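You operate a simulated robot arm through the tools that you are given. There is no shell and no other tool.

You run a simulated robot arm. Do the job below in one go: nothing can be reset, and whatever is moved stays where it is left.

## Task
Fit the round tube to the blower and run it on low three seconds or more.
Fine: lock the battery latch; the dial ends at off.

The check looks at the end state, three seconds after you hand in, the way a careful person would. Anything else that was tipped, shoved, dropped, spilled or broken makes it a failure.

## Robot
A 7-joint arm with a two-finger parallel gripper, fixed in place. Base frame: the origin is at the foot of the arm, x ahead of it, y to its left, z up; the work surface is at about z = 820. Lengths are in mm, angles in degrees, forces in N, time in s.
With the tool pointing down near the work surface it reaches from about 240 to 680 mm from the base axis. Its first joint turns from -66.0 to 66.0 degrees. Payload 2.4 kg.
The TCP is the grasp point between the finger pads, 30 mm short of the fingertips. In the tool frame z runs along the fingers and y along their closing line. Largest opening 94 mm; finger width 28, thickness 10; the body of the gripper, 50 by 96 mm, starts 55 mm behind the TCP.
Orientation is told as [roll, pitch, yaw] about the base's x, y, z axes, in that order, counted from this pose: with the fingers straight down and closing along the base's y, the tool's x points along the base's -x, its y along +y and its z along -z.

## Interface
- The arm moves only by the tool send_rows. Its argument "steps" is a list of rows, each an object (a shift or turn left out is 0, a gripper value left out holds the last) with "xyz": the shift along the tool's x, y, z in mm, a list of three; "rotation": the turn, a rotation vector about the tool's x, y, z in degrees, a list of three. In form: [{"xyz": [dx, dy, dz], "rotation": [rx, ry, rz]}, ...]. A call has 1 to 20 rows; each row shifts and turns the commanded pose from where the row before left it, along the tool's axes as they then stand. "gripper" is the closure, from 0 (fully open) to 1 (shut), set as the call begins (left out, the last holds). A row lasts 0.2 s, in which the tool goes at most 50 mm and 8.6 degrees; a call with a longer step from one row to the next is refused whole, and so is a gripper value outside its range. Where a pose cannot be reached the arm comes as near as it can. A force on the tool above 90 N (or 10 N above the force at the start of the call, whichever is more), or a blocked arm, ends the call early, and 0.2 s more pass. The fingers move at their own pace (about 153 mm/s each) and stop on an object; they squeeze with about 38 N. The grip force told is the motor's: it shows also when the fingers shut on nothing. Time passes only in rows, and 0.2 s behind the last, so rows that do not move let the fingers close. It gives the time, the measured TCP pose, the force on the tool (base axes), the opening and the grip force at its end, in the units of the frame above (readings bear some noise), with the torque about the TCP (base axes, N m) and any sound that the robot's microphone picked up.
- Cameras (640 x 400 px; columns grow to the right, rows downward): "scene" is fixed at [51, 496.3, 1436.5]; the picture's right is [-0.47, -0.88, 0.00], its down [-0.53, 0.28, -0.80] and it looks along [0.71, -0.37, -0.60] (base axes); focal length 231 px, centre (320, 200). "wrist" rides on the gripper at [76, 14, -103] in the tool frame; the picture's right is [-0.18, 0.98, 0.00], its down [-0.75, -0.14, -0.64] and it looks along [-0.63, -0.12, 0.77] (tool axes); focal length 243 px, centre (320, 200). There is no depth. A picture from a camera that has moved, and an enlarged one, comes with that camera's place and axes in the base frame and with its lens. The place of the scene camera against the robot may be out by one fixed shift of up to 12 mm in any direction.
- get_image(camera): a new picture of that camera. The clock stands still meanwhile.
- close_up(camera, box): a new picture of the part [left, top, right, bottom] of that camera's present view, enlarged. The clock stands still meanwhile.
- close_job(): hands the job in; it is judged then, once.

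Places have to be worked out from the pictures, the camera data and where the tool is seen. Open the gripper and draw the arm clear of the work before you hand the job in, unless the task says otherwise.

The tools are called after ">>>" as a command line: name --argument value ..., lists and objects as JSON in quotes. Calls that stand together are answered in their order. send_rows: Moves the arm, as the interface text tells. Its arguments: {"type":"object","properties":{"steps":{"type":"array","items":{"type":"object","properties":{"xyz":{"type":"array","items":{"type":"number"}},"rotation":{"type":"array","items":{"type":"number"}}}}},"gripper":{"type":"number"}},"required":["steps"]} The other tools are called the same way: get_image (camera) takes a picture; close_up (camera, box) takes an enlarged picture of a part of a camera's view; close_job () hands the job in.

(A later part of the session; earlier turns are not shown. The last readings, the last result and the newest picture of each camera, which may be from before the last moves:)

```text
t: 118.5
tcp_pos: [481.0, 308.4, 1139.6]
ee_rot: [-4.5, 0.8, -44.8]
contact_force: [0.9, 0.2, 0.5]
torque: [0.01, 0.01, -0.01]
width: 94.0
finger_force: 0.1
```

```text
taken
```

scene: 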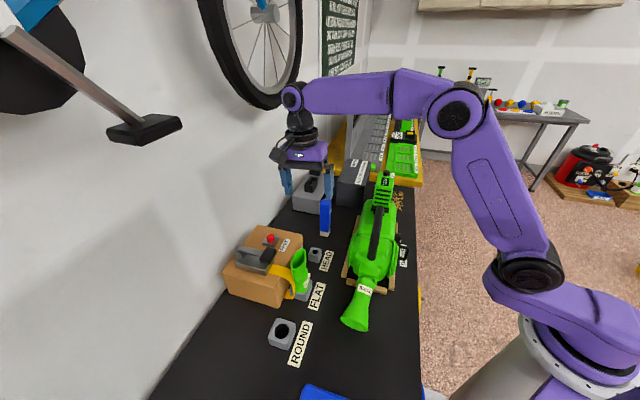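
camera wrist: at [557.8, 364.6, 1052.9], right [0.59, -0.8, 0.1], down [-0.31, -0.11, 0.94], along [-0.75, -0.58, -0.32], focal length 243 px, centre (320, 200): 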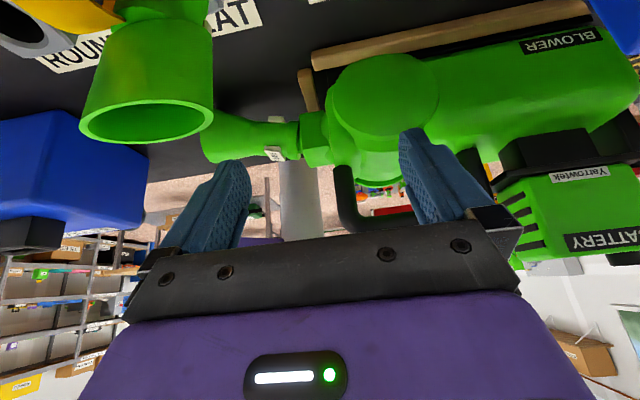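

The lift was stopped by a contact (>90 N) – probably the gripper's camera side touched the hanging bicycle wheel or wall fixture. I must check nothing was displaced before moving on.

>>> close_up --camera "scene" --box '[190, 0, 350, 150]'

>>> get_image --camera "wrist"

>>> close_up --camera "scene" --box '[220, 160, 420, 350]'

```text
2.67 times, centred on (270, 75) of scene
camera zoom: at [51.0, 496.3, 1436.5], right [-0.47, -0.88, 0.0], down [-0.53, 0.28, -0.8], along [0.71, -0.37, -0.6], focal length 615 px, centre (453, 533)
```

zoom: 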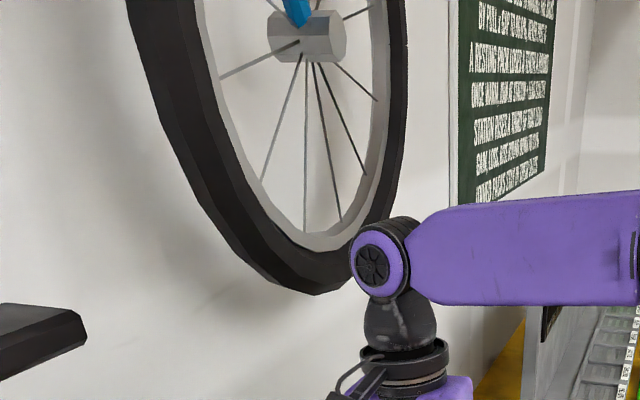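

```text
taken
camera wrist: at [442.8, 377.0, 1241.4], right [0.82, 0.57, -0.08], down [0.48, -0.6, 0.64], along [0.31, -0.56, -0.76], focal length 243 px, centre (320, 200)
```

wrist: 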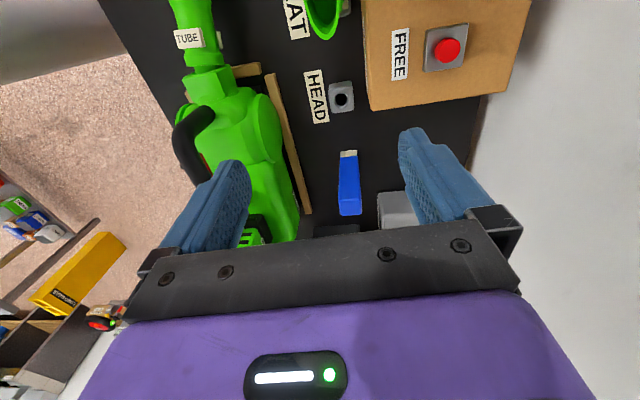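

```text
2.11 times, centred on (320, 255) of scene
camera zoom: at [51.0, 496.3, 1436.5], right [-0.47, -0.88, 0.0], down [-0.53, 0.28, -0.8], along [0.71, -0.37, -0.6], focal length 486 px, centre (320, 84)
```

zoom: 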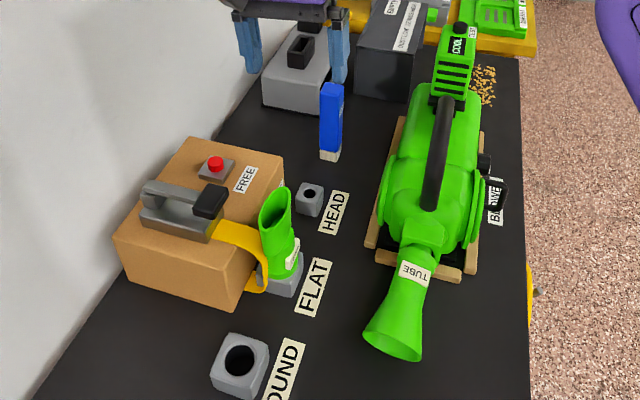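

The wheel and everything on the bench look unchanged, and the tube remains on the nozzle. I straighten the tool and move away from the wall over the blower toward the robot side.

>>> send_rows --steps '[{"xyz": [-19.7, -38.8, 0], "rotation": [-4.5, -0.8, 0]}, {"xyz": [-19.7, -38.8, -1.5]}, {"xyz": [-19.7, -38.8, -1.5]}, {"xyz": [-19.7, -38.8, -1.5]}, {"xyz": [-19.7, -38.8, -1.5]}, {"xyz": [-19.7, -38.8, -1.5]}]'

>>> send_rows --steps '[{"rotation": [0, 0, -8.2]}, {"rotation": [0, 0, -8.2]}, {"rotation": [0, 0, -8.2]}, {"rotation": [0, 0, -8.2]}, {"rotation": [0, 0, -8.2]}, {"rotation": [0, 0, -8.2]}, {"rotation": [0, 0, -8.2]}, {"rotation": [0, 0, -8.2]}, {"rotation": [0, 0, -8.2]}, {"rotation": [0, 0, -8.2]}, {"rotation": [0, 0, -8.0]}]'

>>> get_image --camera "scene"

```text
t: 120.0
tcp_pos: [399.2, 57.1, 1150.8]
ee_rot: [-0.1, 0.0, -45.1]
contact_force: [-0.1, 0.1, 0.2]
torque: [0.01, 0.0, 0.01]
width: 94.0
finger_force: 0.2
```

```text
t: 122.3
tcp_pos: [399.4, 61.0, 1152.2]
ee_rot: [0.0, 0.1, 45.1]
contact_force: [-0.5, 0.6, -0.3]
torque: [0.0, -0.01, 0.02]
width: 94.1
finger_force: 0.1
```

```text
taken
```

scene: 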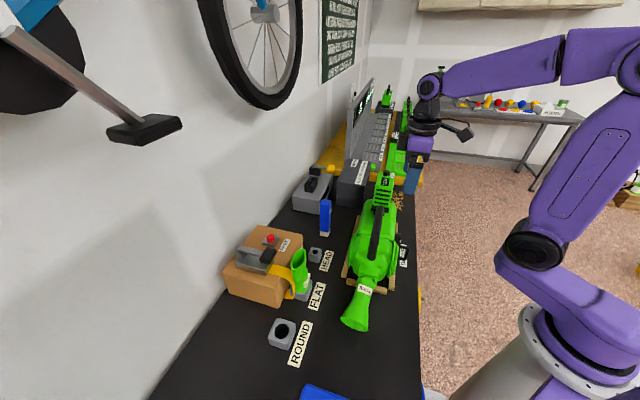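

The view is clear now; I check the tube on the nozzle from the scene camera.

>>> close_up --camera "scene" --box '[325, 235, 415, 345]'

>>> close_up --camera "scene" --box '[345, 265, 390, 305]'

>>> get_image --camera "wrist"

```text
3.64 times, centred on (370, 290) of scene
camera zoom: at [51.0, 496.3, 1436.5], right [-0.47, -0.88, 0.0], down [-0.53, 0.28, -0.8], along [0.71, -0.37, -0.6], focal length 839 px, centre (138, -127)
```

zoom: 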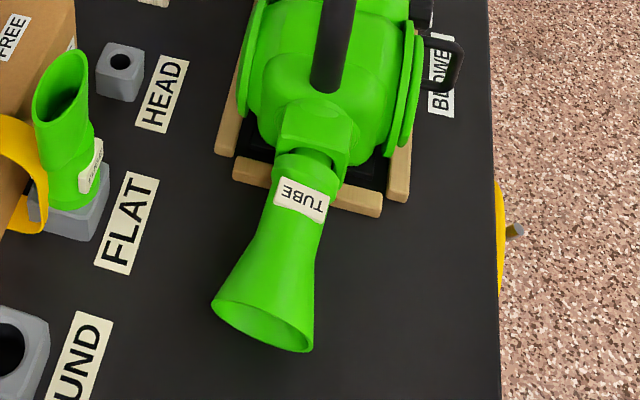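

```text
10.00 times, centred on (368, 285) of scene
camera zoom: at [51.0, 496.3, 1436.5], right [-0.47, -0.88, 0.0], down [-0.53, 0.28, -0.8], along [0.71, -0.37, -0.6], focal length 2308 px, centre (-155, -650)
```

zoom: 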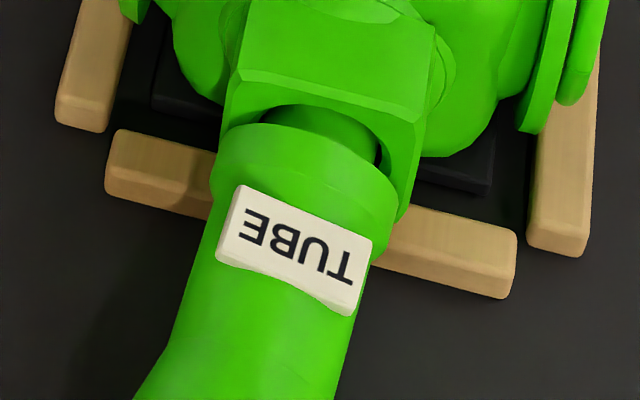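

```text
taken
camera wrist: at [334.9, 16.8, 1253.0], right [-0.57, 0.82, 0.0], down [0.63, 0.43, 0.64], along [0.53, 0.36, -0.77], focal length 243 px, centre (320, 200)
```

wrist: 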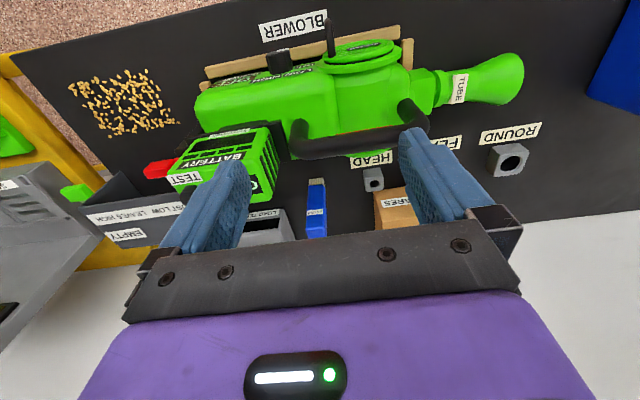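

From this angle the tube's mouth has drooped to rest on the bench and some spigot is exposed, which isn't a proper fit. I'll go back, re-grip, level it accurately and seat it with nulled side forces. First, return to the front of the nozzle.

>>> send_rows --steps '[{"rotation": [0, 0, 8.2]}, {"rotation": [0, 0, 8.2]}, {"rotation": [0, 0, 8.2]}, {"rotation": [0, 0, 8.2]}, {"rotation": [0, 0, 8.2]}, {"rotation": [0, 0, 8.2]}, {"rotation": [0, 0, 8.2]}, {"rotation": [0, 0, 8.2]}, {"rotation": [0, 0, 8.2]}, {"rotation": [0, 0, 8.2]}, {"rotation": [0, 0, 8.1]}]'

>>> send_rows --steps '[{"xyz": [37, 9, 8]}, {"xyz": [37, 9, 8]}, {"xyz": [37, 9, 8]}, {"xyz": [37, 9, 8]}, {"xyz": [37, 9, 8]}, {"xyz": [37, 9, 8]}, {"rotation": [0, -6, 0]}, {"rotation": [0, -6, 0]}, {"rotation": [0, -6, 0]}]'

>>> get_image --camera "wrist"

>>> close_up --camera "wrist" --box '[250, 20, 390, 180]'

```text
t: 124.8
tcp_pos: [400.3, 61.1, 1149.3]
ee_rot: [0.0, -0.1, -45.3]
contact_force: [-0.4, -0.4, 0.2]
torque: [0.03, -0.01, 0.0]
width: 94.0
finger_force: 0.1
```

```text
t: 126.8
tcp_pos: [281.4, 254.6, 1104.1]
ee_rot: [0.0, -18.2, -45.2]
contact_force: [0.1, -1.3, 0.5]
torque: [-0.02, -0.01, 0.01]
width: 93.9
finger_force: 0.1
```

```text
taken
camera wrist: at [216.5, 339.0, 1176.3], right [0.82, 0.57, 0.06], down [0.26, -0.47, 0.84], along [0.51, -0.68, -0.53], focal length 243 px, centre (320, 200)
```

wrist: 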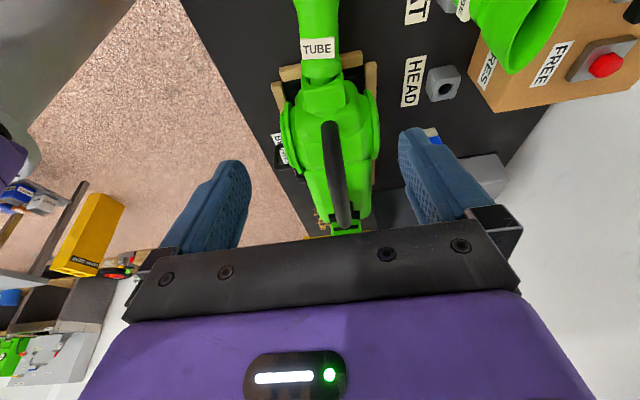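

```text
2.50 times, centred on (320, 100) of wrist
camera zoom: at [216.5, 339.0, 1176.3], right [0.82, 0.57, 0.06], down [0.26, -0.47, 0.84], along [0.51, -0.68, -0.53], focal length 606 px, centre (320, 450)
```

zoom: 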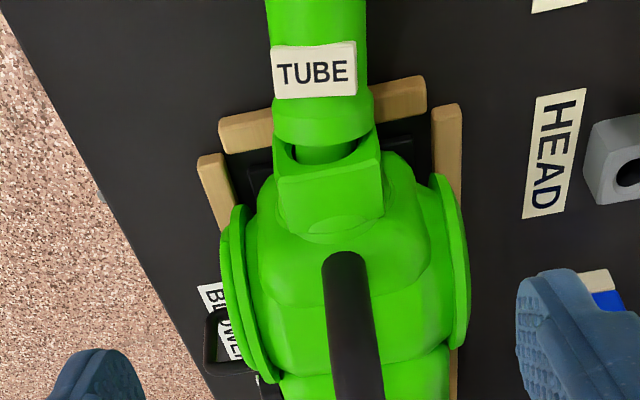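

>>> send_rows --steps '[{"xyz": [11.5, 0.25, 33.5]}, {"xyz": [11.5, 0.25, 33.5]}, {"xyz": [11.5, 0.25, 33.5]}, {"xyz": [11.5, 0.25, 33.5]}]'

>>> get_image --camera "wrist"

>>> close_up --camera "wrist" --box '[230, 0, 410, 220]'

```text
t: 127.8
tcp_pos: [278.2, 259.2, 960.2]
ee_rot: [0.0, -17.9, -45.1]
contact_force: [-0.5, 0.3, -0.3]
torque: [0.01, 0.03, -0.03]
width: 94.2
finger_force: 0.0
```

```text
taken
camera wrist: at [212.9, 342.7, 1033.5], right [0.82, 0.57, 0.06], down [0.27, -0.47, 0.84], along [0.51, -0.68, -0.53], focal length 243 px, centre (320, 200)
```

wrist: 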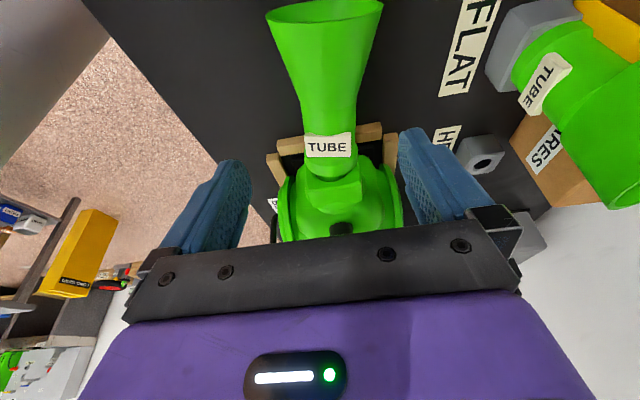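

```text
1.82 times, centred on (320, 110) of wrist
camera zoom: at [212.9, 342.7, 1033.5], right [0.82, 0.57, 0.06], down [0.27, -0.47, 0.84], along [0.51, -0.68, -0.53], focal length 441 px, centre (320, 364)
```

zoom: 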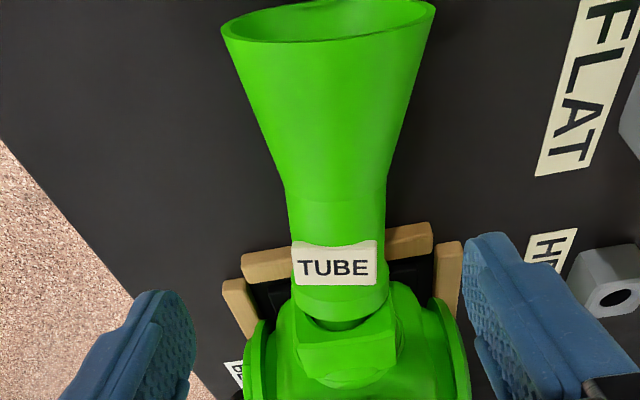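

The tube leans slightly toward the wall and down, mouth near the bench. I descend with the fingers open around the body, centred on the nozzle axis.

>>> send_rows --steps '[{"xyz": [-1.2, 0.25, 23.5]}, {"xyz": [-1.2, 0.25, 23.5]}, {"xyz": [-1.2, 0.25, 23.5]}, {"xyz": [-1.1, 0.25, 23.5]}, {"xyz": [0, 0, 0]}]'

>>> close_up --camera "wrist" --box '[140, 0, 460, 250]'

```text
t: 128.9
tcp_pos: [303.8, 236.6, 871.6]
ee_rot: [0.0, -18.1, -45.0]
contact_force: [0.6, 1.0, 0.1]
torque: [0.0, 0.03, 0.01]
width: 94.0
finger_force: 0.1
```

```text
1.60 times, centred on (300, 125) of wrist
camera zoom: at [239.0, 319.8, 944.9], right [0.82, 0.57, 0.06], down [0.27, -0.47, 0.84], along [0.51, -0.68, -0.53], focal length 388 px, centre (352, 320)
```

zoom: 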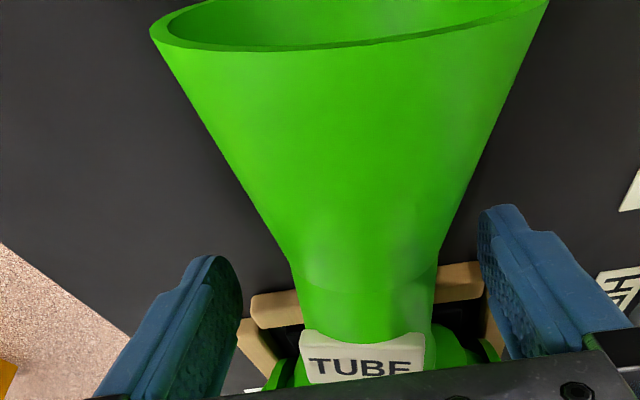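

>>> send_rows --steps '[{"xyz": [1.9, 0, -0.6]}, {"xyz": [0, 0, 0]}]' --gripper 0.3

>>> send_rows --steps '[{"xyz": [0, 0, 0]}, {"xyz": [0, 0, 0]}, {"xyz": [0, 0, 0]}]' --gripper 0.6

>>> close_up --camera "wrist" --box '[140, 0, 460, 250]'

```text
t: 129.6
tcp_pos: [301.9, 236.0, 872.1]
ee_rot: [0.0, -17.9, -45.0]
contact_force: [-0.4, 0.4, 0.1]
torque: [-0.03, -0.03, 0.0]
width: 65.6
finger_force: 0.0
```

```text
t: 130.3
tcp_pos: [302.2, 236.3, 872.4]
ee_rot: [0.0, -18.0, -45.0]
contact_force: [-0.1, 2.8, 1.0]
torque: [-0.03, -0.06, 0.06]
width: 50.1
finger_force: 38.2
```

```text
1.60 times, centred on (300, 125) of wrist
camera zoom: at [237.4, 321.1, 945.0], right [0.82, 0.57, 0.06], down [0.27, -0.47, 0.84], along [0.51, -0.68, -0.53], focal length 388 px, centre (352, 320)
```

zoom: 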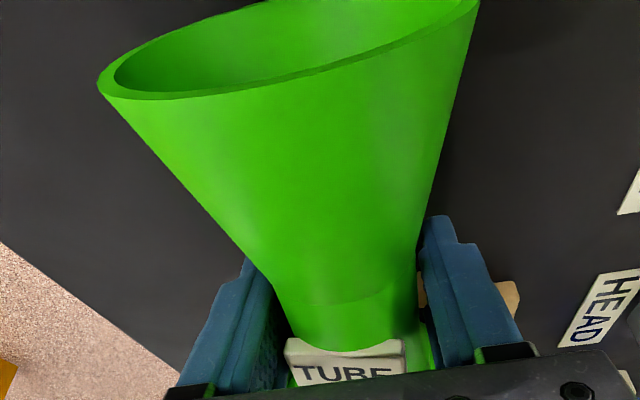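

Gripped on the body. I level by 8° in three small steps about the nozzle, checking forces.

>>> send_rows --steps '[{"xyz": [-0.35, 0, -2.1], "rotation": [0, 2.7, 0]}]'

>>> send_rows --steps '[{"xyz": [-0.3, 0, -2.1], "rotation": [0, 2.7, 0]}]'

>>> send_rows --steps '[{"xyz": [-0.25, 0, -2.1], "rotation": [0, 2.7, 0]}]'

>>> send_rows --steps '[{"xyz": [0, 0, 0]}]'

>>> close_up --camera "scene" --box '[320, 220, 430, 350]'

>>> close_up --camera "wrist" --box '[140, 0, 460, 250]'

```text
t: 130.8
tcp_pos: [301.6, 236.8, 874.1]
ee_rot: [0.1, -15.3, -45.1]
contact_force: [3.1, -0.8, 4.2]
torque: [-0.19, -0.19, 0.13]
width: 50.1
finger_force: 38.3
```

```text
t: 131.2
tcp_pos: [301.5, 237.6, 876.3]
ee_rot: [-0.1, -12.6, -45.1]
contact_force: [0.9, -2.8, 3.7]
torque: [-0.18, -0.16, 0.0]
width: 50.3
finger_force: 37.6
```

```text
t: 131.6
tcp_pos: [303.3, 237.9, 879.1]
ee_rot: [0.0, -9.8, -45.2]
contact_force: [-1.4, -0.2, 0.2]
torque: [-0.02, 0.01, -0.02]
width: 50.0
finger_force: 37.9
```

```text
t: 131.9
tcp_pos: [302.1, 238.0, 879.1]
ee_rot: [0.0, -9.9, -45.0]
contact_force: [0.8, 0.6, -0.8]
torque: [0.0, 0.01, 0.03]
width: 50.1
finger_force: 38.5
```

```text
3.08 times, centred on (375, 285) of scene
camera zoom: at [51.0, 496.3, 1436.5], right [-0.47, -0.88, 0.0], down [-0.53, 0.28, -0.8], along [0.71, -0.37, -0.6], focal length 710 px, centre (151, -62)
```

zoom: 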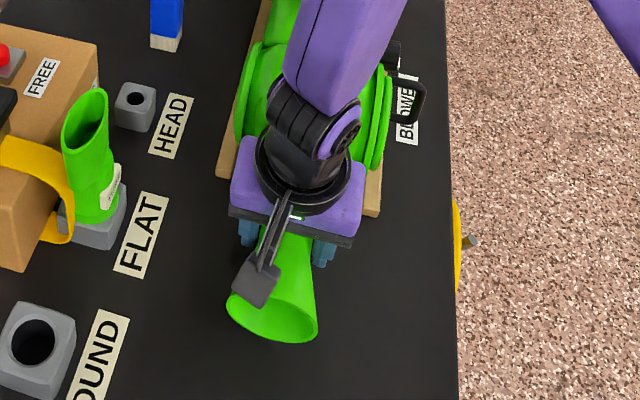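

```text
1.60 times, centred on (300, 125) of wrist
camera zoom: at [245.8, 313.8, 965.7], right [0.82, 0.57, 0.03], down [0.35, -0.55, 0.76], along [0.45, -0.62, -0.65], focal length 388 px, centre (352, 320)
```

zoom: 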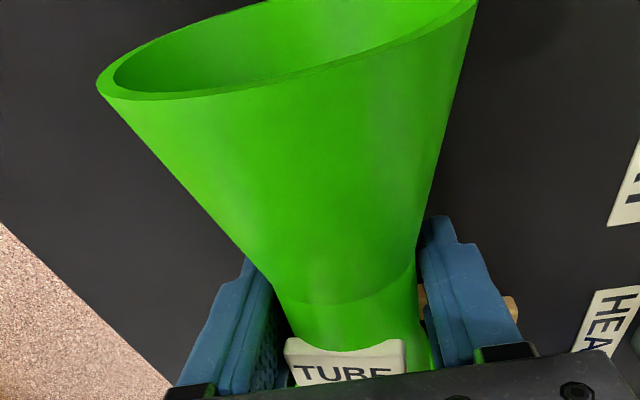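

Level, centred, and force-free. Now I push along the axis in 1.5 mm steps, with a 0.7 mm lateral trim.

>>> send_rows --steps '[{"xyz": [-1.48, -0.7, 0.26]}]'

>>> send_rows --steps '[{"xyz": [-1.48, 0, 0.26]}]'

>>> send_rows --steps '[{"xyz": [-1.48, 0, 0.26]}]'

>>> send_rows --steps '[{"xyz": [-1.48, 0, 0.26]}]'

```text
t: 132.3
tcp_pos: [302.9, 237.1, 878.0]
ee_rot: [-0.1, -9.9, -45.2]
contact_force: [-0.5, 0.4, -1.1]
torque: [0.0, -0.02, 0.01]
width: 50.2
finger_force: 38.4
```

```text
t: 132.8
tcp_pos: [304.0, 233.5, 878.0]
ee_rot: [0.0, -9.9, -45.0]
contact_force: [0.5, 0.6, 0.2]
torque: [0.01, -0.02, 0.0]
width: 50.2
finger_force: 37.4
```

```text
t: 133.2
tcp_pos: [305.3, 234.1, 877.9]
ee_rot: [0.0, -9.8, -45.1]
contact_force: [-7.7, 4.3, -2.3]
torque: [-0.11, -0.03, -0.3]
width: 49.9
finger_force: 37.6
```

```text
t: 133.6
tcp_pos: [305.8, 234.1, 878.5]
ee_rot: [0.1, -9.8, -44.9]
contact_force: [-23.5, 15.3, 11.4]
torque: [-0.69, -0.03, -0.45]
width: 50.2
finger_force: 37.6
```

Flush contact: 27 N axial at the expected collar position. I null the small vertical/lateral loads while holding pressure, then do a pull test.

>>> send_rows --steps '[{"xyz": [-0.2, -0.7, -1.2]}, {"xyz": [0, 0, 0]}]'

>>> send_rows --steps '[{"xyz": [0, 0, 0]}, {"xyz": [0, 0, 0]}, {"xyz": [0, 0, 0]}]'

>>> send_rows --steps '[{"xyz": [-1.48, 0, 0.26]}]'

```text
t: 134.2
tcp_pos: [304.5, 234.3, 880.9]
ee_rot: [0.2, -9.6, -44.9]
contact_force: [-21.4, 23.0, -2.7]
torque: [-0.17, 0.15, -0.23]
width: 50.2
finger_force: 38.1
```

```text
t: 134.9
tcp_pos: [305.6, 233.2, 879.9]
ee_rot: [0.2, -9.6, -45.0]
contact_force: [-21.3, 22.7, -3.3]
torque: [-0.16, 0.12, -0.21]
width: 50.2
finger_force: 37.9
```

```text
t: 135.3
tcp_pos: [305.7, 231.9, 879.7]
ee_rot: [0.2, -9.6, -45.0]
contact_force: [-24.2, 23.2, 5.0]
torque: [-0.25, 0.17, -0.28]
width: 50.1
finger_force: 38.3
```

Nearly pure axial 33 N, level and flush. Now the pull test: retreat in 1.5 mm steps and read the force.

>>> send_rows --steps '[{"xyz": [1.48, 0, -0.26]}]'

>>> send_rows --steps '[{"xyz": [1.48, 0, -0.26]}]'

>>> send_rows --steps '[{"xyz": [1.48, 0, -0.26]}]'

>>> send_rows --steps '[{"xyz": [1.48, 0, -0.26]}]'

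```text
t: 135.8
tcp_pos: [306.1, 233.8, 879.1]
ee_rot: [0.2, -9.8, -45.1]
contact_force: [-19.3, 17.1, 0.7]
torque: [0.13, 0.45, -0.21]
width: 50.0
finger_force: 38.2
```

```text
t: 136.2
tcp_pos: [306.6, 232.1, 879.9]
ee_rot: [0.1, -9.9, -45.1]
contact_force: [-3.7, 9.0, 1.2]
torque: [0.42, 0.61, 0.13]
width: 50.0
finger_force: 38.1
```

```text
t: 136.6
tcp_pos: [305.6, 230.6, 879.2]
ee_rot: [-0.1, -10.0, -45.4]
contact_force: [5.7, 0.7, -2.8]
torque: [0.26, 0.42, 0.41]
width: 50.1
finger_force: 37.4
```

```text
t: 136.9
tcp_pos: [302.3, 235.7, 879.1]
ee_rot: [-0.1, -10.0, -45.2]
contact_force: [-0.5, 0.2, -0.9]
torque: [0.01, -0.01, -0.04]
width: 50.1
finger_force: 38.0
```

No positive lock – it is a plain push fit with play. The best state is fully home, so I push it flush again and this time release without pulling back.

>>> send_rows --steps '[{"xyz": [-1.48, 0, 0.26]}, {"xyz": [-1.48, 0, 0.26]}]'

>>> send_rows --steps '[{"xyz": [-1.48, 0, 0.26]}]'

>>> send_rows --steps '[{"xyz": [-1.48, 0, 0.26]}]'

```text
t: 137.6
tcp_pos: [304.5, 231.8, 879.3]
ee_rot: [0.0, -9.9, -45.3]
contact_force: [0.1, 0.6, -0.2]
torque: [0.01, 0.0, 0.0]
width: 50.1
finger_force: 37.8
```

```text
t: 137.9
tcp_pos: [305.3, 231.0, 878.6]
ee_rot: [0.0, -9.9, -45.2]
contact_force: [-6.5, 5.1, -2.5]
torque: [-0.01, 0.01, -0.35]
width: 50.1
finger_force: 38.0
```

```text
t: 138.3
tcp_pos: [306.3, 231.7, 878.4]
ee_rot: [0.0, -9.8, -44.9]
contact_force: [-22.3, 12.5, 10.4]
torque: [-0.63, -0.02, -0.38]
width: 49.9
finger_force: 38.5
```

>>> send_rows --steps '[{"xyz": [-0.2, -0.8, -1.2]}, {"xyz": [0, 0, 0]}]'

>>> send_rows --steps '[{"xyz": [0, 0, 0]}, {"xyz": [0, 0, 0]}]' --gripper 0.4

>>> close_up --camera "wrist" --box '[140, 0, 460, 250]'

```text
t: 138.9
tcp_pos: [305.6, 232.5, 880.3]
ee_rot: [0.3, -9.7, -44.9]
contact_force: [-19.0, 20.9, -3.7]
torque: [-0.12, 0.13, -0.14]
width: 50.2
finger_force: 38.4
```

```text
t: 139.6
tcp_pos: [307.6, 228.5, 878.6]
ee_rot: [-0.1, -10.0, -45.2]
contact_force: [0.3, -0.5, 0.4]
torque: [0.04, 0.01, 0.01]
width: 56.6
finger_force: 0.0
```

```text
1.60 times, centred on (300, 125) of wrist
camera zoom: at [250.7, 304.9, 967.2], right [0.83, 0.56, 0.03], down [0.35, -0.55, 0.76], along [0.45, -0.62, -0.65], focal length 388 px, centre (352, 320)
```

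zoom: 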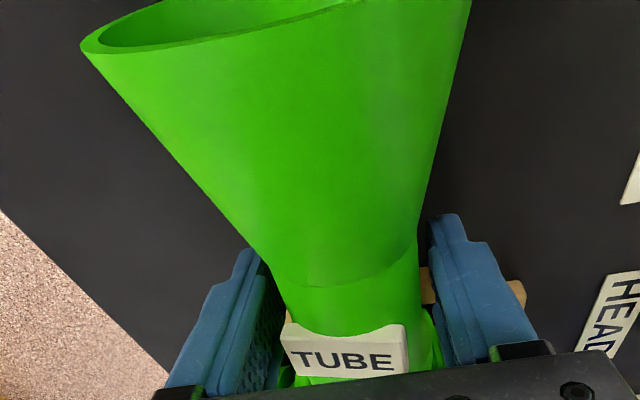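

Much better: this time the tube stayed level and flush after release. I wait a second and check that it holds.

>>> send_rows --steps '[{"xyz": [0, 0, 0]}, {"xyz": [0, 0, 0]}, {"xyz": [0, 0, 0]}, {"xyz": [0, 0, 0]}, {"xyz": [0, 0, 0]}, {"xyz": [0, 0, 0]}]'

>>> close_up --camera "wrist" --box '[140, 0, 460, 250]'

```text
t: 140.9
tcp_pos: [306.5, 229.9, 880.2]
ee_rot: [0.1, -9.9, -45.1]
contact_force: [-0.3, -0.7, 0.2]
torque: [0.02, -0.01, 0.01]
width: 56.7
finger_force: 0.0
```

```text
1.60 times, centred on (300, 125) of wrist
camera zoom: at [250.2, 305.4, 967.2], right [0.82, 0.57, 0.03], down [0.35, -0.55, 0.76], along [0.45, -0.62, -0.65], focal length 388 px, centre (352, 320)
```

zoom: 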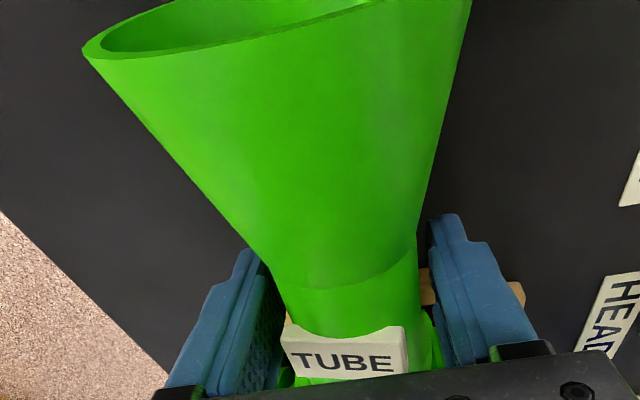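

Stable. I open fully and back out along the finger direction, then inspect.

>>> send_rows --steps '[{"xyz": [0, 0, 0]}, {"xyz": [0, 0, 0]}]' --gripper 0

>>> send_rows --steps '[{"xyz": [0, 0, -15]}, {"xyz": [0, 0, -25]}, {"xyz": [0, 0, -40]}, {"xyz": [0, 0, -40]}, {"xyz": [0, 0, -40]}]'

>>> get_image --camera "wrist"

>>> close_up --camera "wrist" --box '[270, 0, 390, 170]'

```text
t: 141.6
tcp_pos: [307.7, 229.8, 879.1]
ee_rot: [0.0, -9.9, -45.1]
contact_force: [0.1, -0.1, -1.0]
torque: [-0.02, 0.01, 0.02]
width: 94.4
finger_force: 0.1
```

```text
t: 142.8
tcp_pos: [283.7, 248.5, 1039.3]
ee_rot: [-0.1, -9.8, -45.1]
contact_force: [0.1, 0.3, 0.3]
torque: [-0.01, 0.0, 0.0]
width: 93.9
finger_force: 0.1
```

```text
taken
camera wrist: at [227.3, 325.6, 1126.3], right [0.82, 0.56, 0.03], down [0.35, -0.55, 0.76], along [0.45, -0.62, -0.65], focal length 243 px, centre (320, 200)
```

wrist: 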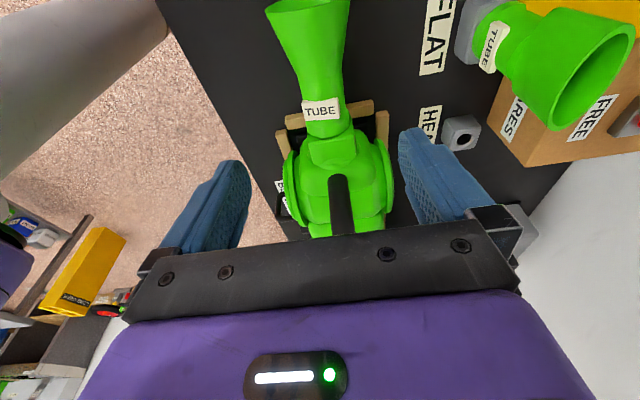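

```text
2.35 times, centred on (330, 85) of wrist
camera zoom: at [227.3, 325.6, 1126.3], right [0.82, 0.56, 0.03], down [0.35, -0.55, 0.76], along [0.45, -0.62, -0.65], focal length 571 px, centre (296, 471)
```

zoom: 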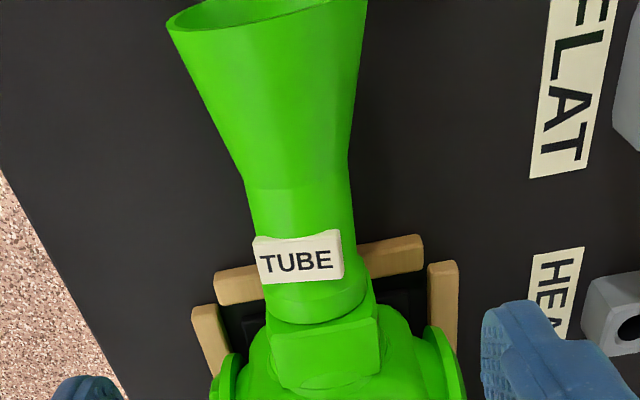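

>>> close_up --camera "wrist" --box '[295, 80, 375, 160]'

>>> close_up --camera "scene" --box '[325, 235, 415, 345]'

```text
5.00 times, centred on (335, 120) of wrist
camera zoom: at [227.3, 325.6, 1126.3], right [0.82, 0.56, 0.03], down [0.35, -0.55, 0.76], along [0.45, -0.62, -0.65], focal length 1213 px, centre (245, 600)
```

zoom: 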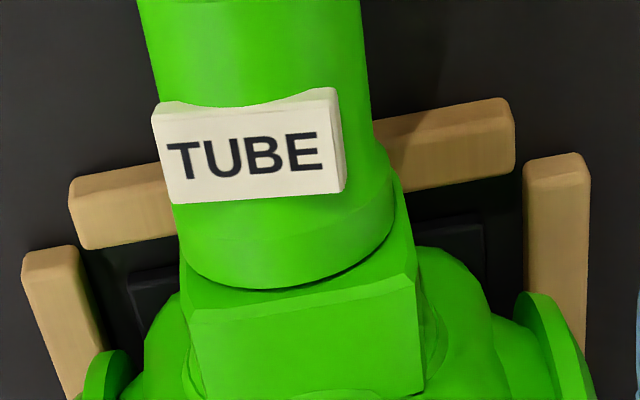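

```text
3.64 times, centred on (370, 290) of scene
camera zoom: at [51.0, 496.3, 1436.5], right [-0.47, -0.88, 0.0], down [-0.53, 0.28, -0.8], along [0.71, -0.37, -0.6], focal length 839 px, centre (138, -127)
```

zoom: 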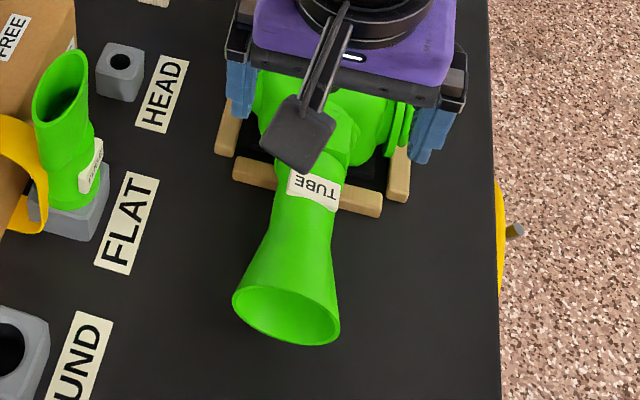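

The collar is now flush on the nozzle face and level – properly fitted. Now I move up and around to the robot side for the dial.

>>> send_rows --steps '[{"xyz": [0, 0, -40], "rotation": [0, 4.9, 0]}, {"xyz": [0, 0, -40], "rotation": [0, 4.9, 0]}, {"xyz": [0, 0, -35]}, {"xyz": [-35.7, -8.4, 0]}, {"xyz": [-35.7, -8.4, 0]}, {"xyz": [-35.7, -8.4, 0]}, {"xyz": [-35.7, -8.4, 0]}, {"xyz": [-35.7, -8.4, 0]}, {"xyz": [-35.7, -8.4, 0]}, {"rotation": [0, 0, -8.2]}, {"rotation": [0, 0, -8.2]}, {"rotation": [0, 0, -8.2]}, {"rotation": [0, 0, -8.2]}, {"rotation": [0, 0, -8.2]}, {"rotation": [0, 0, -8.2]}, {"rotation": [0, 0, -8.2]}, {"rotation": [0, 0, -8.2]}, {"rotation": [0, 0, -8.2]}, {"rotation": [0, 0, -8.2]}, {"rotation": [0, 0, -8.2]}]'

>>> get_image --camera "scene"

>>> close_up --camera "scene" --box '[325, 235, 415, 345]'

```text
t: 146.9
tcp_pos: [394.9, 70.0, 1155.0]
ee_rot: [-0.1, -0.1, 45.3]
contact_force: [-0.6, -0.2, -0.5]
torque: [0.01, 0.02, 0.01]
width: 94.1
finger_force: 0.0
```

```text
taken
```

scene: 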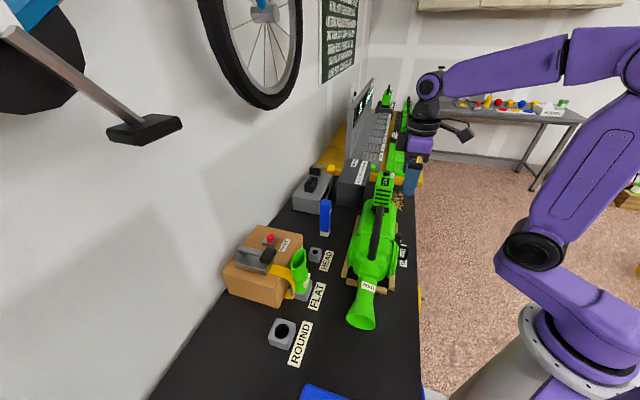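

```text
3.64 times, centred on (370, 290) of scene
camera zoom: at [51.0, 496.3, 1436.5], right [-0.47, -0.88, 0.0], down [-0.53, 0.28, -0.8], along [0.71, -0.37, -0.6], focal length 839 px, centre (138, -127)
```

zoom: 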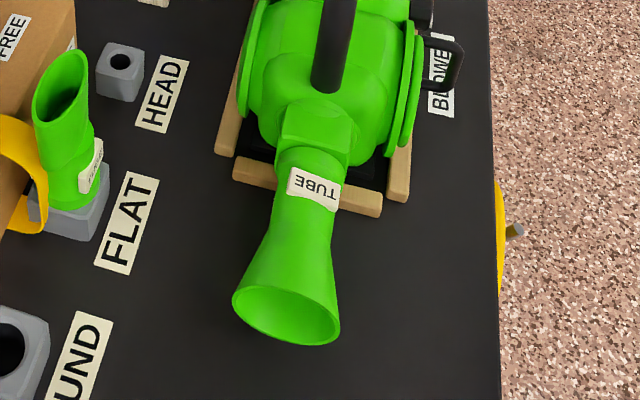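

The tube is still perfectly seated. I move down on the robot side to re-measure the dial.

>>> send_rows --steps '[{"xyz": [31, -15, 20]}, {"xyz": [31, -15, 25]}, {"xyz": [31, -15, 25]}, {"xyz": [31, -15, 30]}, {"rotation": [0, -8, 0]}, {"rotation": [0, -8, 0]}, {"rotation": [0, -8, 0]}]'

>>> get_image --camera "wrist"

>>> close_up --camera "wrist" --box '[240, 40, 400, 180]'

```text
t: 148.6
tcp_pos: [351.3, -61.3, 1053.9]
ee_rot: [-0.3, -24.0, 45.2]
contact_force: [-0.5, 0.4, -1.0]
torque: [-0.01, 0.0, -0.01]
width: 94.0
finger_force: 0.0
```

```text
taken
camera wrist: at [261.1, -129.7, 1117.0], right [-0.58, 0.81, 0.07], down [0.4, 0.2, 0.89], along [0.71, 0.54, -0.44], focal length 243 px, centre (320, 200)
```

wrist: 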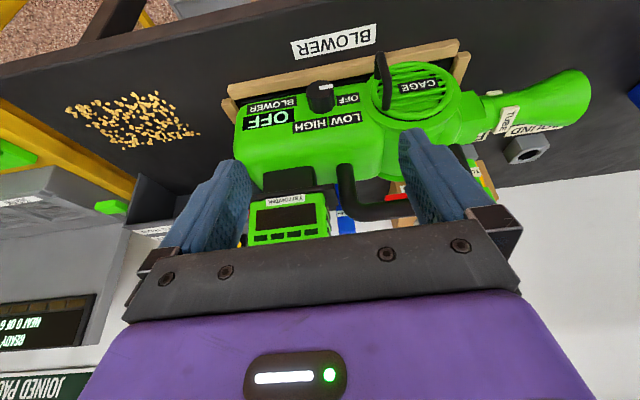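

```text
2.86 times, centred on (320, 110) of wrist
camera zoom: at [261.1, -129.7, 1117.0], right [-0.58, 0.81, 0.07], down [0.4, 0.2, 0.89], along [0.71, 0.54, -0.44], focal length 693 px, centre (320, 457)
```

zoom: 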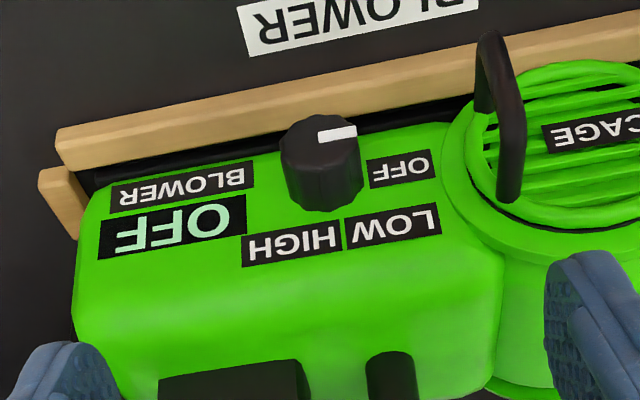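

>>> close_up --camera "wrist" --box '[290, 65, 360, 135]'

>>> close_up --camera "wrist" --box '[380, 100, 600, 240]'

```text
5.71 times, centred on (325, 100) of wrist
camera zoom: at [261.1, -129.7, 1117.0], right [-0.58, 0.81, 0.07], down [0.4, 0.2, 0.89], along [0.71, 0.54, -0.44], focal length 1386 px, centre (291, 771)
```

zoom: 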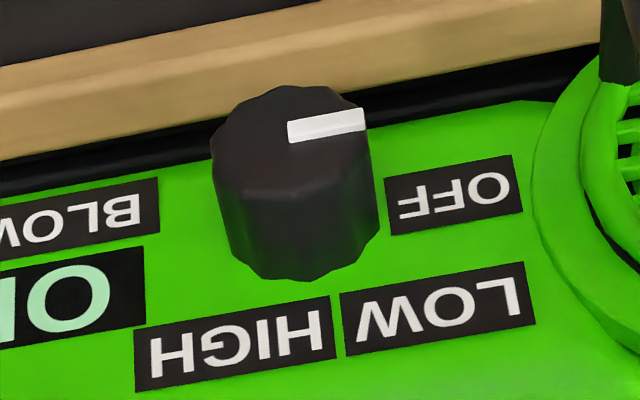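

```text
2.86 times, centred on (490, 170) of wrist
camera zoom: at [261.1, -129.7, 1117.0], right [-0.58, 0.81, 0.07], down [0.4, 0.2, 0.89], along [0.71, 0.54, -0.44], focal length 693 px, centre (-166, 286)
```

zoom: 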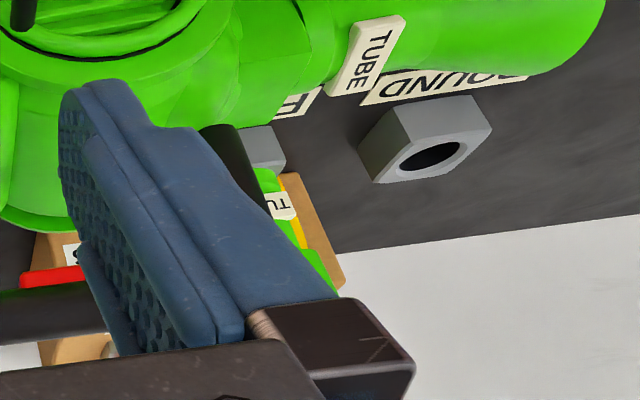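

The knob measures Ø≈33 mm, face centre ≈ (414,2,869), sticking out ~24 mm; OFF points left, LOW is up-left (≈50–60° clockwise). The cage handle limits a top-down approach, so I'll try coming in at a shallow angle (~55–60° from vertical) from the robot side and turn about the knob axis. I test that tilt in free space first.

>>> send_rows --steps '[{"xyz": [-13.2, 2.5, 30]}, {"xyz": [-13.2, 2.5, 30]}, {"rotation": [0, -8, 0]}, {"rotation": [0, -8, 0]}, {"rotation": [0, -8, 0]}, {"rotation": [0, -8, 0]}]' --gripper 0.5

>>> get_image --camera "wrist"

>>> get_image --camera "scene"

```text
t: 149.9
tcp_pos: [386.4, -23.9, 1010.1]
ee_rot: [-0.2, -56.0, 45.2]
contact_force: [0.0, 0.3, 0.2]
torque: [0.05, -0.01, 0.03]
width: 47.0
finger_force: 0.0
out of reach, approached as far as the arm can: row 6
```

```text
taken
camera wrist: at [285.1, -103.2, 1004.1], right [-0.62, 0.77, 0.15], down [0.02, -0.18, 0.98], along [0.78, 0.62, 0.1], focal length 243 px, centre (320, 200)
```

wrist: 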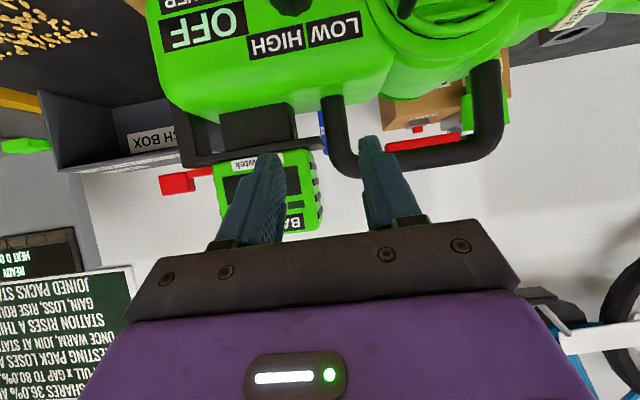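

```text
taken
```

scene: 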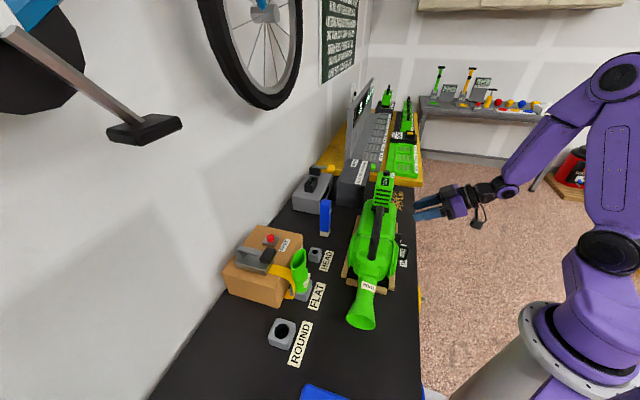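

Pitch −56° works but near the reach limit; −45° gives enough clearance. I set −45° and lower to a pre-grasp ~45 mm from the knob, fingers at 47 mm opening.

>>> send_rows --steps '[{"rotation": [0, 5.5, 0]}, {"rotation": [0, 5.5, 0]}, {"xyz": [23.9, -0.8, 20.7]}, {"xyz": [23.9, -0.8, 20.7]}, {"xyz": [23.9, -0.8, 20.7]}]'

>>> get_image --camera "wrist"

>>> close_up --camera "wrist" --box '[240, 60, 420, 240]'

```text
t: 151.2
tcp_pos: [403.3, -33.8, 936.5]
ee_rot: [0.4, -44.7, 44.9]
contact_force: [0.8, -0.2, 0.0]
torque: [-0.01, 0.03, 0.03]
width: 46.9
finger_force: 0.1
out of reach, approached as far as the arm can: row 4, 5
```

```text
taken
camera wrist: at [303.1, -112.6, 954.9], right [-0.6, 0.79, 0.13], down [0.16, -0.04, 0.99], along [0.78, 0.62, -0.1], focal length 243 px, centre (320, 200)
```

wrist: 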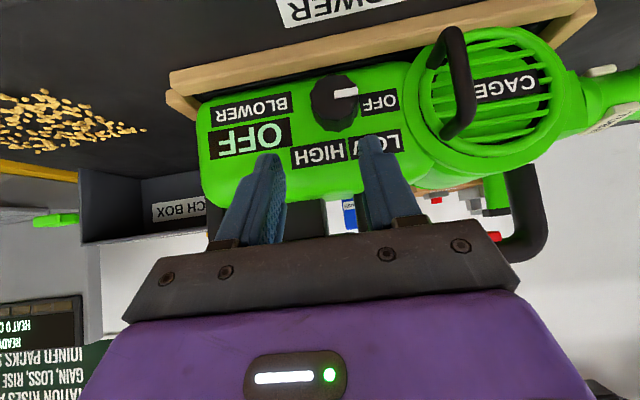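

```text
2.22 times, centred on (330, 150) of wrist
camera zoom: at [303.1, -112.6, 954.9], right [-0.6, 0.79, 0.13], down [0.16, -0.04, 0.99], along [0.78, 0.62, -0.1], focal length 539 px, centre (298, 311)
```

zoom: 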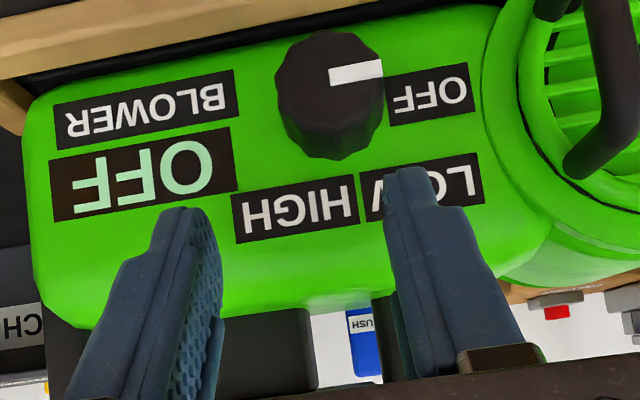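

I'm at the arm's inner reach limit here, so I'll use about −37° and approach vertically instead. I correct the pitch and move to directly above the knob.

>>> send_rows --steps '[{"rotation": [0, 8, 0]}, {"xyz": [-5.5, 8.3, 11.2]}, {"xyz": [-5.4, 8.3, 11.3]}, {"xyz": [0, 0, 0]}]'

>>> get_image --camera "wrist"

>>> close_up --camera "wrist" --box '[240, 60, 420, 240]'

```text
t: 152.2
tcp_pos: [407.1, -4.9, 924.9]
ee_rot: [0.0, -36.9, 45.2]
contact_force: [0.2, -1.0, 0.8]
torque: [0.01, -0.02, 0.02]
width: 46.8
finger_force: 0.1
```

```text
taken
camera wrist: at [309.2, -81.9, 960.8], right [-0.59, 0.8, 0.11], down [0.25, 0.05, 0.97], along [0.77, 0.6, -0.23], focal length 243 px, centre (320, 200)
```

wrist: 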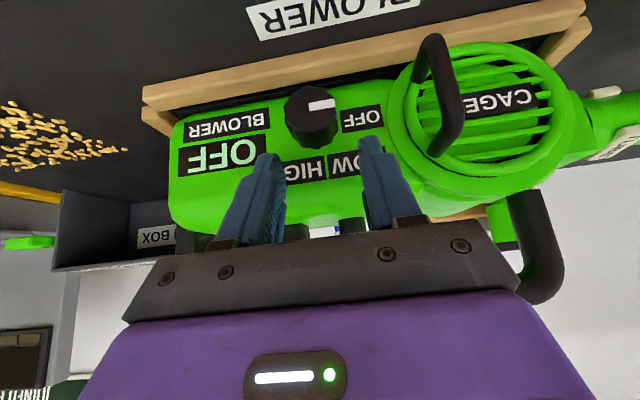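

```text
2.22 times, centred on (330, 150) of wrist
camera zoom: at [309.2, -81.9, 960.8], right [-0.59, 0.8, 0.11], down [0.25, 0.05, 0.97], along [0.77, 0.6, -0.23], focal length 539 px, centre (298, 311)
```

zoom: 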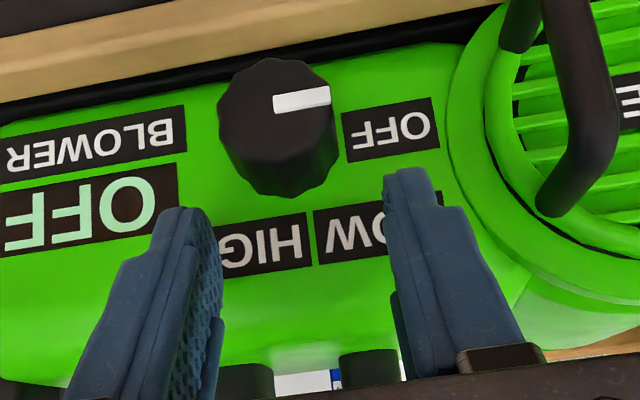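

Knob centre is confirmed at a≈292.6 mm along the axis, z≈868.5. I descend 40 mm so that the pads straddle the knob.

>>> send_rows --steps '[{"xyz": [8, -0.5, 10.7]}, {"xyz": [8, -0.5, 10.7]}, {"xyz": [4, -0.5, 5.3]}]'

>>> close_up --camera "wrist" --box '[230, 60, 430, 240]'

```text
t: 152.9
tcp_pos: [411.5, -6.3, 893.3]
ee_rot: [0.3, -36.7, 44.9]
contact_force: [-1.1, -0.7, 0.5]
torque: [0.01, -0.02, -0.01]
width: 46.9
finger_force: 0.0
out of reach, approached as far as the arm can: row 3
```

```text
2.22 times, centred on (330, 150) of wrist
camera zoom: at [314.0, -83.0, 929.6], right [-0.59, 0.8, 0.11], down [0.26, 0.05, 0.96], along [0.76, 0.6, -0.24], focal length 539 px, centre (298, 311)
```

zoom: 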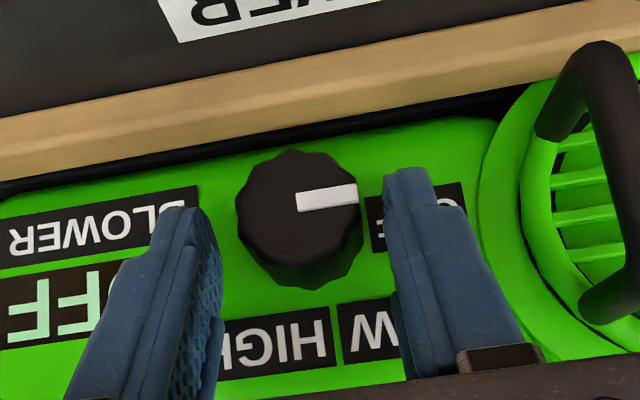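

Reach limit again, but the fingertips already straddle the knob's upper half. I reduce the tilt to −30° and settle a little lower.

>>> send_rows --steps '[{"xyz": [0, 0, 0], "rotation": [0, 6.7, 0]}, {"xyz": [3.9, 2.5, 4.0]}, {"xyz": [0, 0, 0]}]'

>>> close_up --camera "wrist" --box '[230, 60, 430, 240]'

```text
t: 153.8
tcp_pos: [407.7, -4.4, 887.5]
ee_rot: [-0.1, -30.2, 45.0]
contact_force: [-0.2, 0.2, 1.4]
torque: [-0.01, 0.05, -0.01]
width: 46.8
finger_force: 0.0
```

```text
2.22 times, centred on (330, 150) of wrist
camera zoom: at [313.2, -78.4, 938.1], right [-0.58, 0.81, 0.09], down [0.33, 0.13, 0.93], along [0.74, 0.58, -0.34], focal length 539 px, centre (298, 311)
```

zoom: 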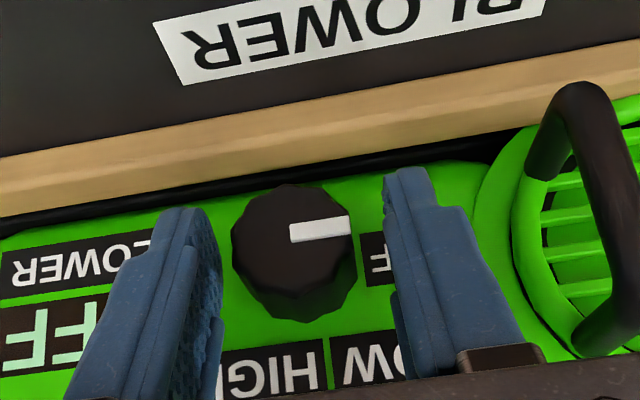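

The knob sits centred between the pads. I close on it.

>>> send_rows --steps '[{"xyz": [0, 0, 0]}, {"xyz": [0, 0, 0]}, {"xyz": [0, 0, 0]}]' --gripper 0.8

>>> close_up --camera "wrist" --box '[230, 60, 430, 240]'

```text
t: 154.6
tcp_pos: [409.5, -6.5, 888.8]
ee_rot: [-0.1, -30.4, 44.9]
contact_force: [8.4, -8.3, -0.1]
torque: [-0.08, -0.25, -0.99]
width: 33.2
finger_force: 38.0
```

```text
2.22 times, centred on (330, 150) of wrist
camera zoom: at [313.6, -78.9, 938.2], right [-0.58, 0.81, 0.09], down [0.33, 0.13, 0.93], along [0.74, 0.57, -0.34], focal length 539 px, centre (298, 311)
```

zoom: 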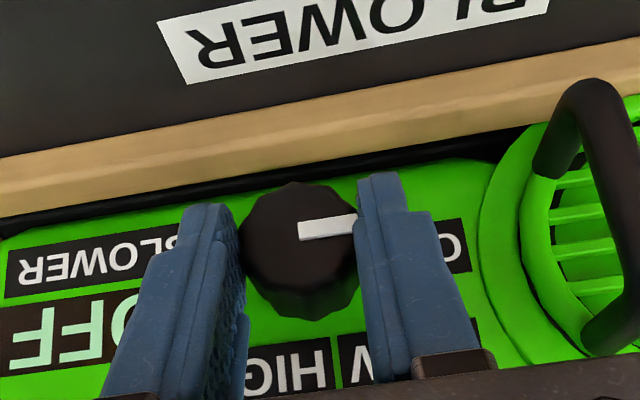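

Gripped (33 mm). There's ~12 N of sideways load from a ~2 mm offset; I relieve it, then turn about the knob axis in 6° steps.

>>> send_rows --steps '[{"xyz": [0, -1.8, 0]}, {"xyz": [0, 0, 0]}]'

>>> send_rows --steps '[{"xyz": [0.05, -1.99, 0.09], "rotation": [-5.2, 0, 3.0]}, {"xyz": [0.05, -1.99, 0.09], "rotation": [-5.2, 0, 3.0]}]'

>>> close_up --camera "wrist" --box '[230, 60, 430, 240]'

```text
t: 155.2
tcp_pos: [408.4, -6.5, 888.8]
ee_rot: [-0.1, -30.3, 45.3]
contact_force: [-13.0, -4.9, 21.5]
torque: [0.57, -0.34, -0.42]
width: 33.6
finger_force: 38.4
```

```text
t: 155.8
tcp_pos: [410.7, -9.6, 887.4]
ee_rot: [13.9, -29.5, 38.3]
contact_force: [-14.6, -1.6, 12.9]
torque: [0.79, -0.47, -0.18]
width: 33.2
finger_force: 38.5
```

```text
2.22 times, centred on (330, 150) of wrist
camera zoom: at [325.1, -90.2, 939.6], right [-0.56, 0.78, 0.3], down [0.47, 0.0, 0.88], along [0.69, 0.63, -0.36], focal length 539 px, centre (298, 311)
```

zoom: 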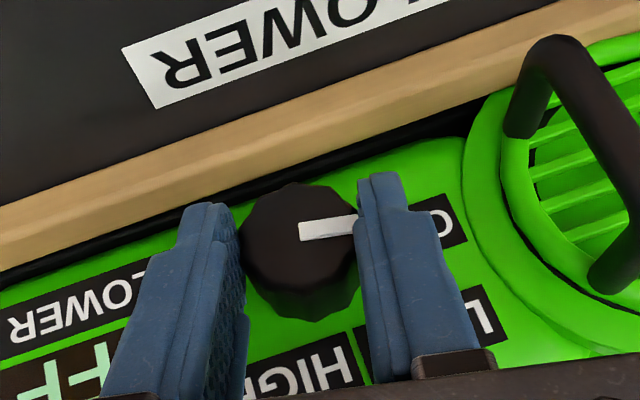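

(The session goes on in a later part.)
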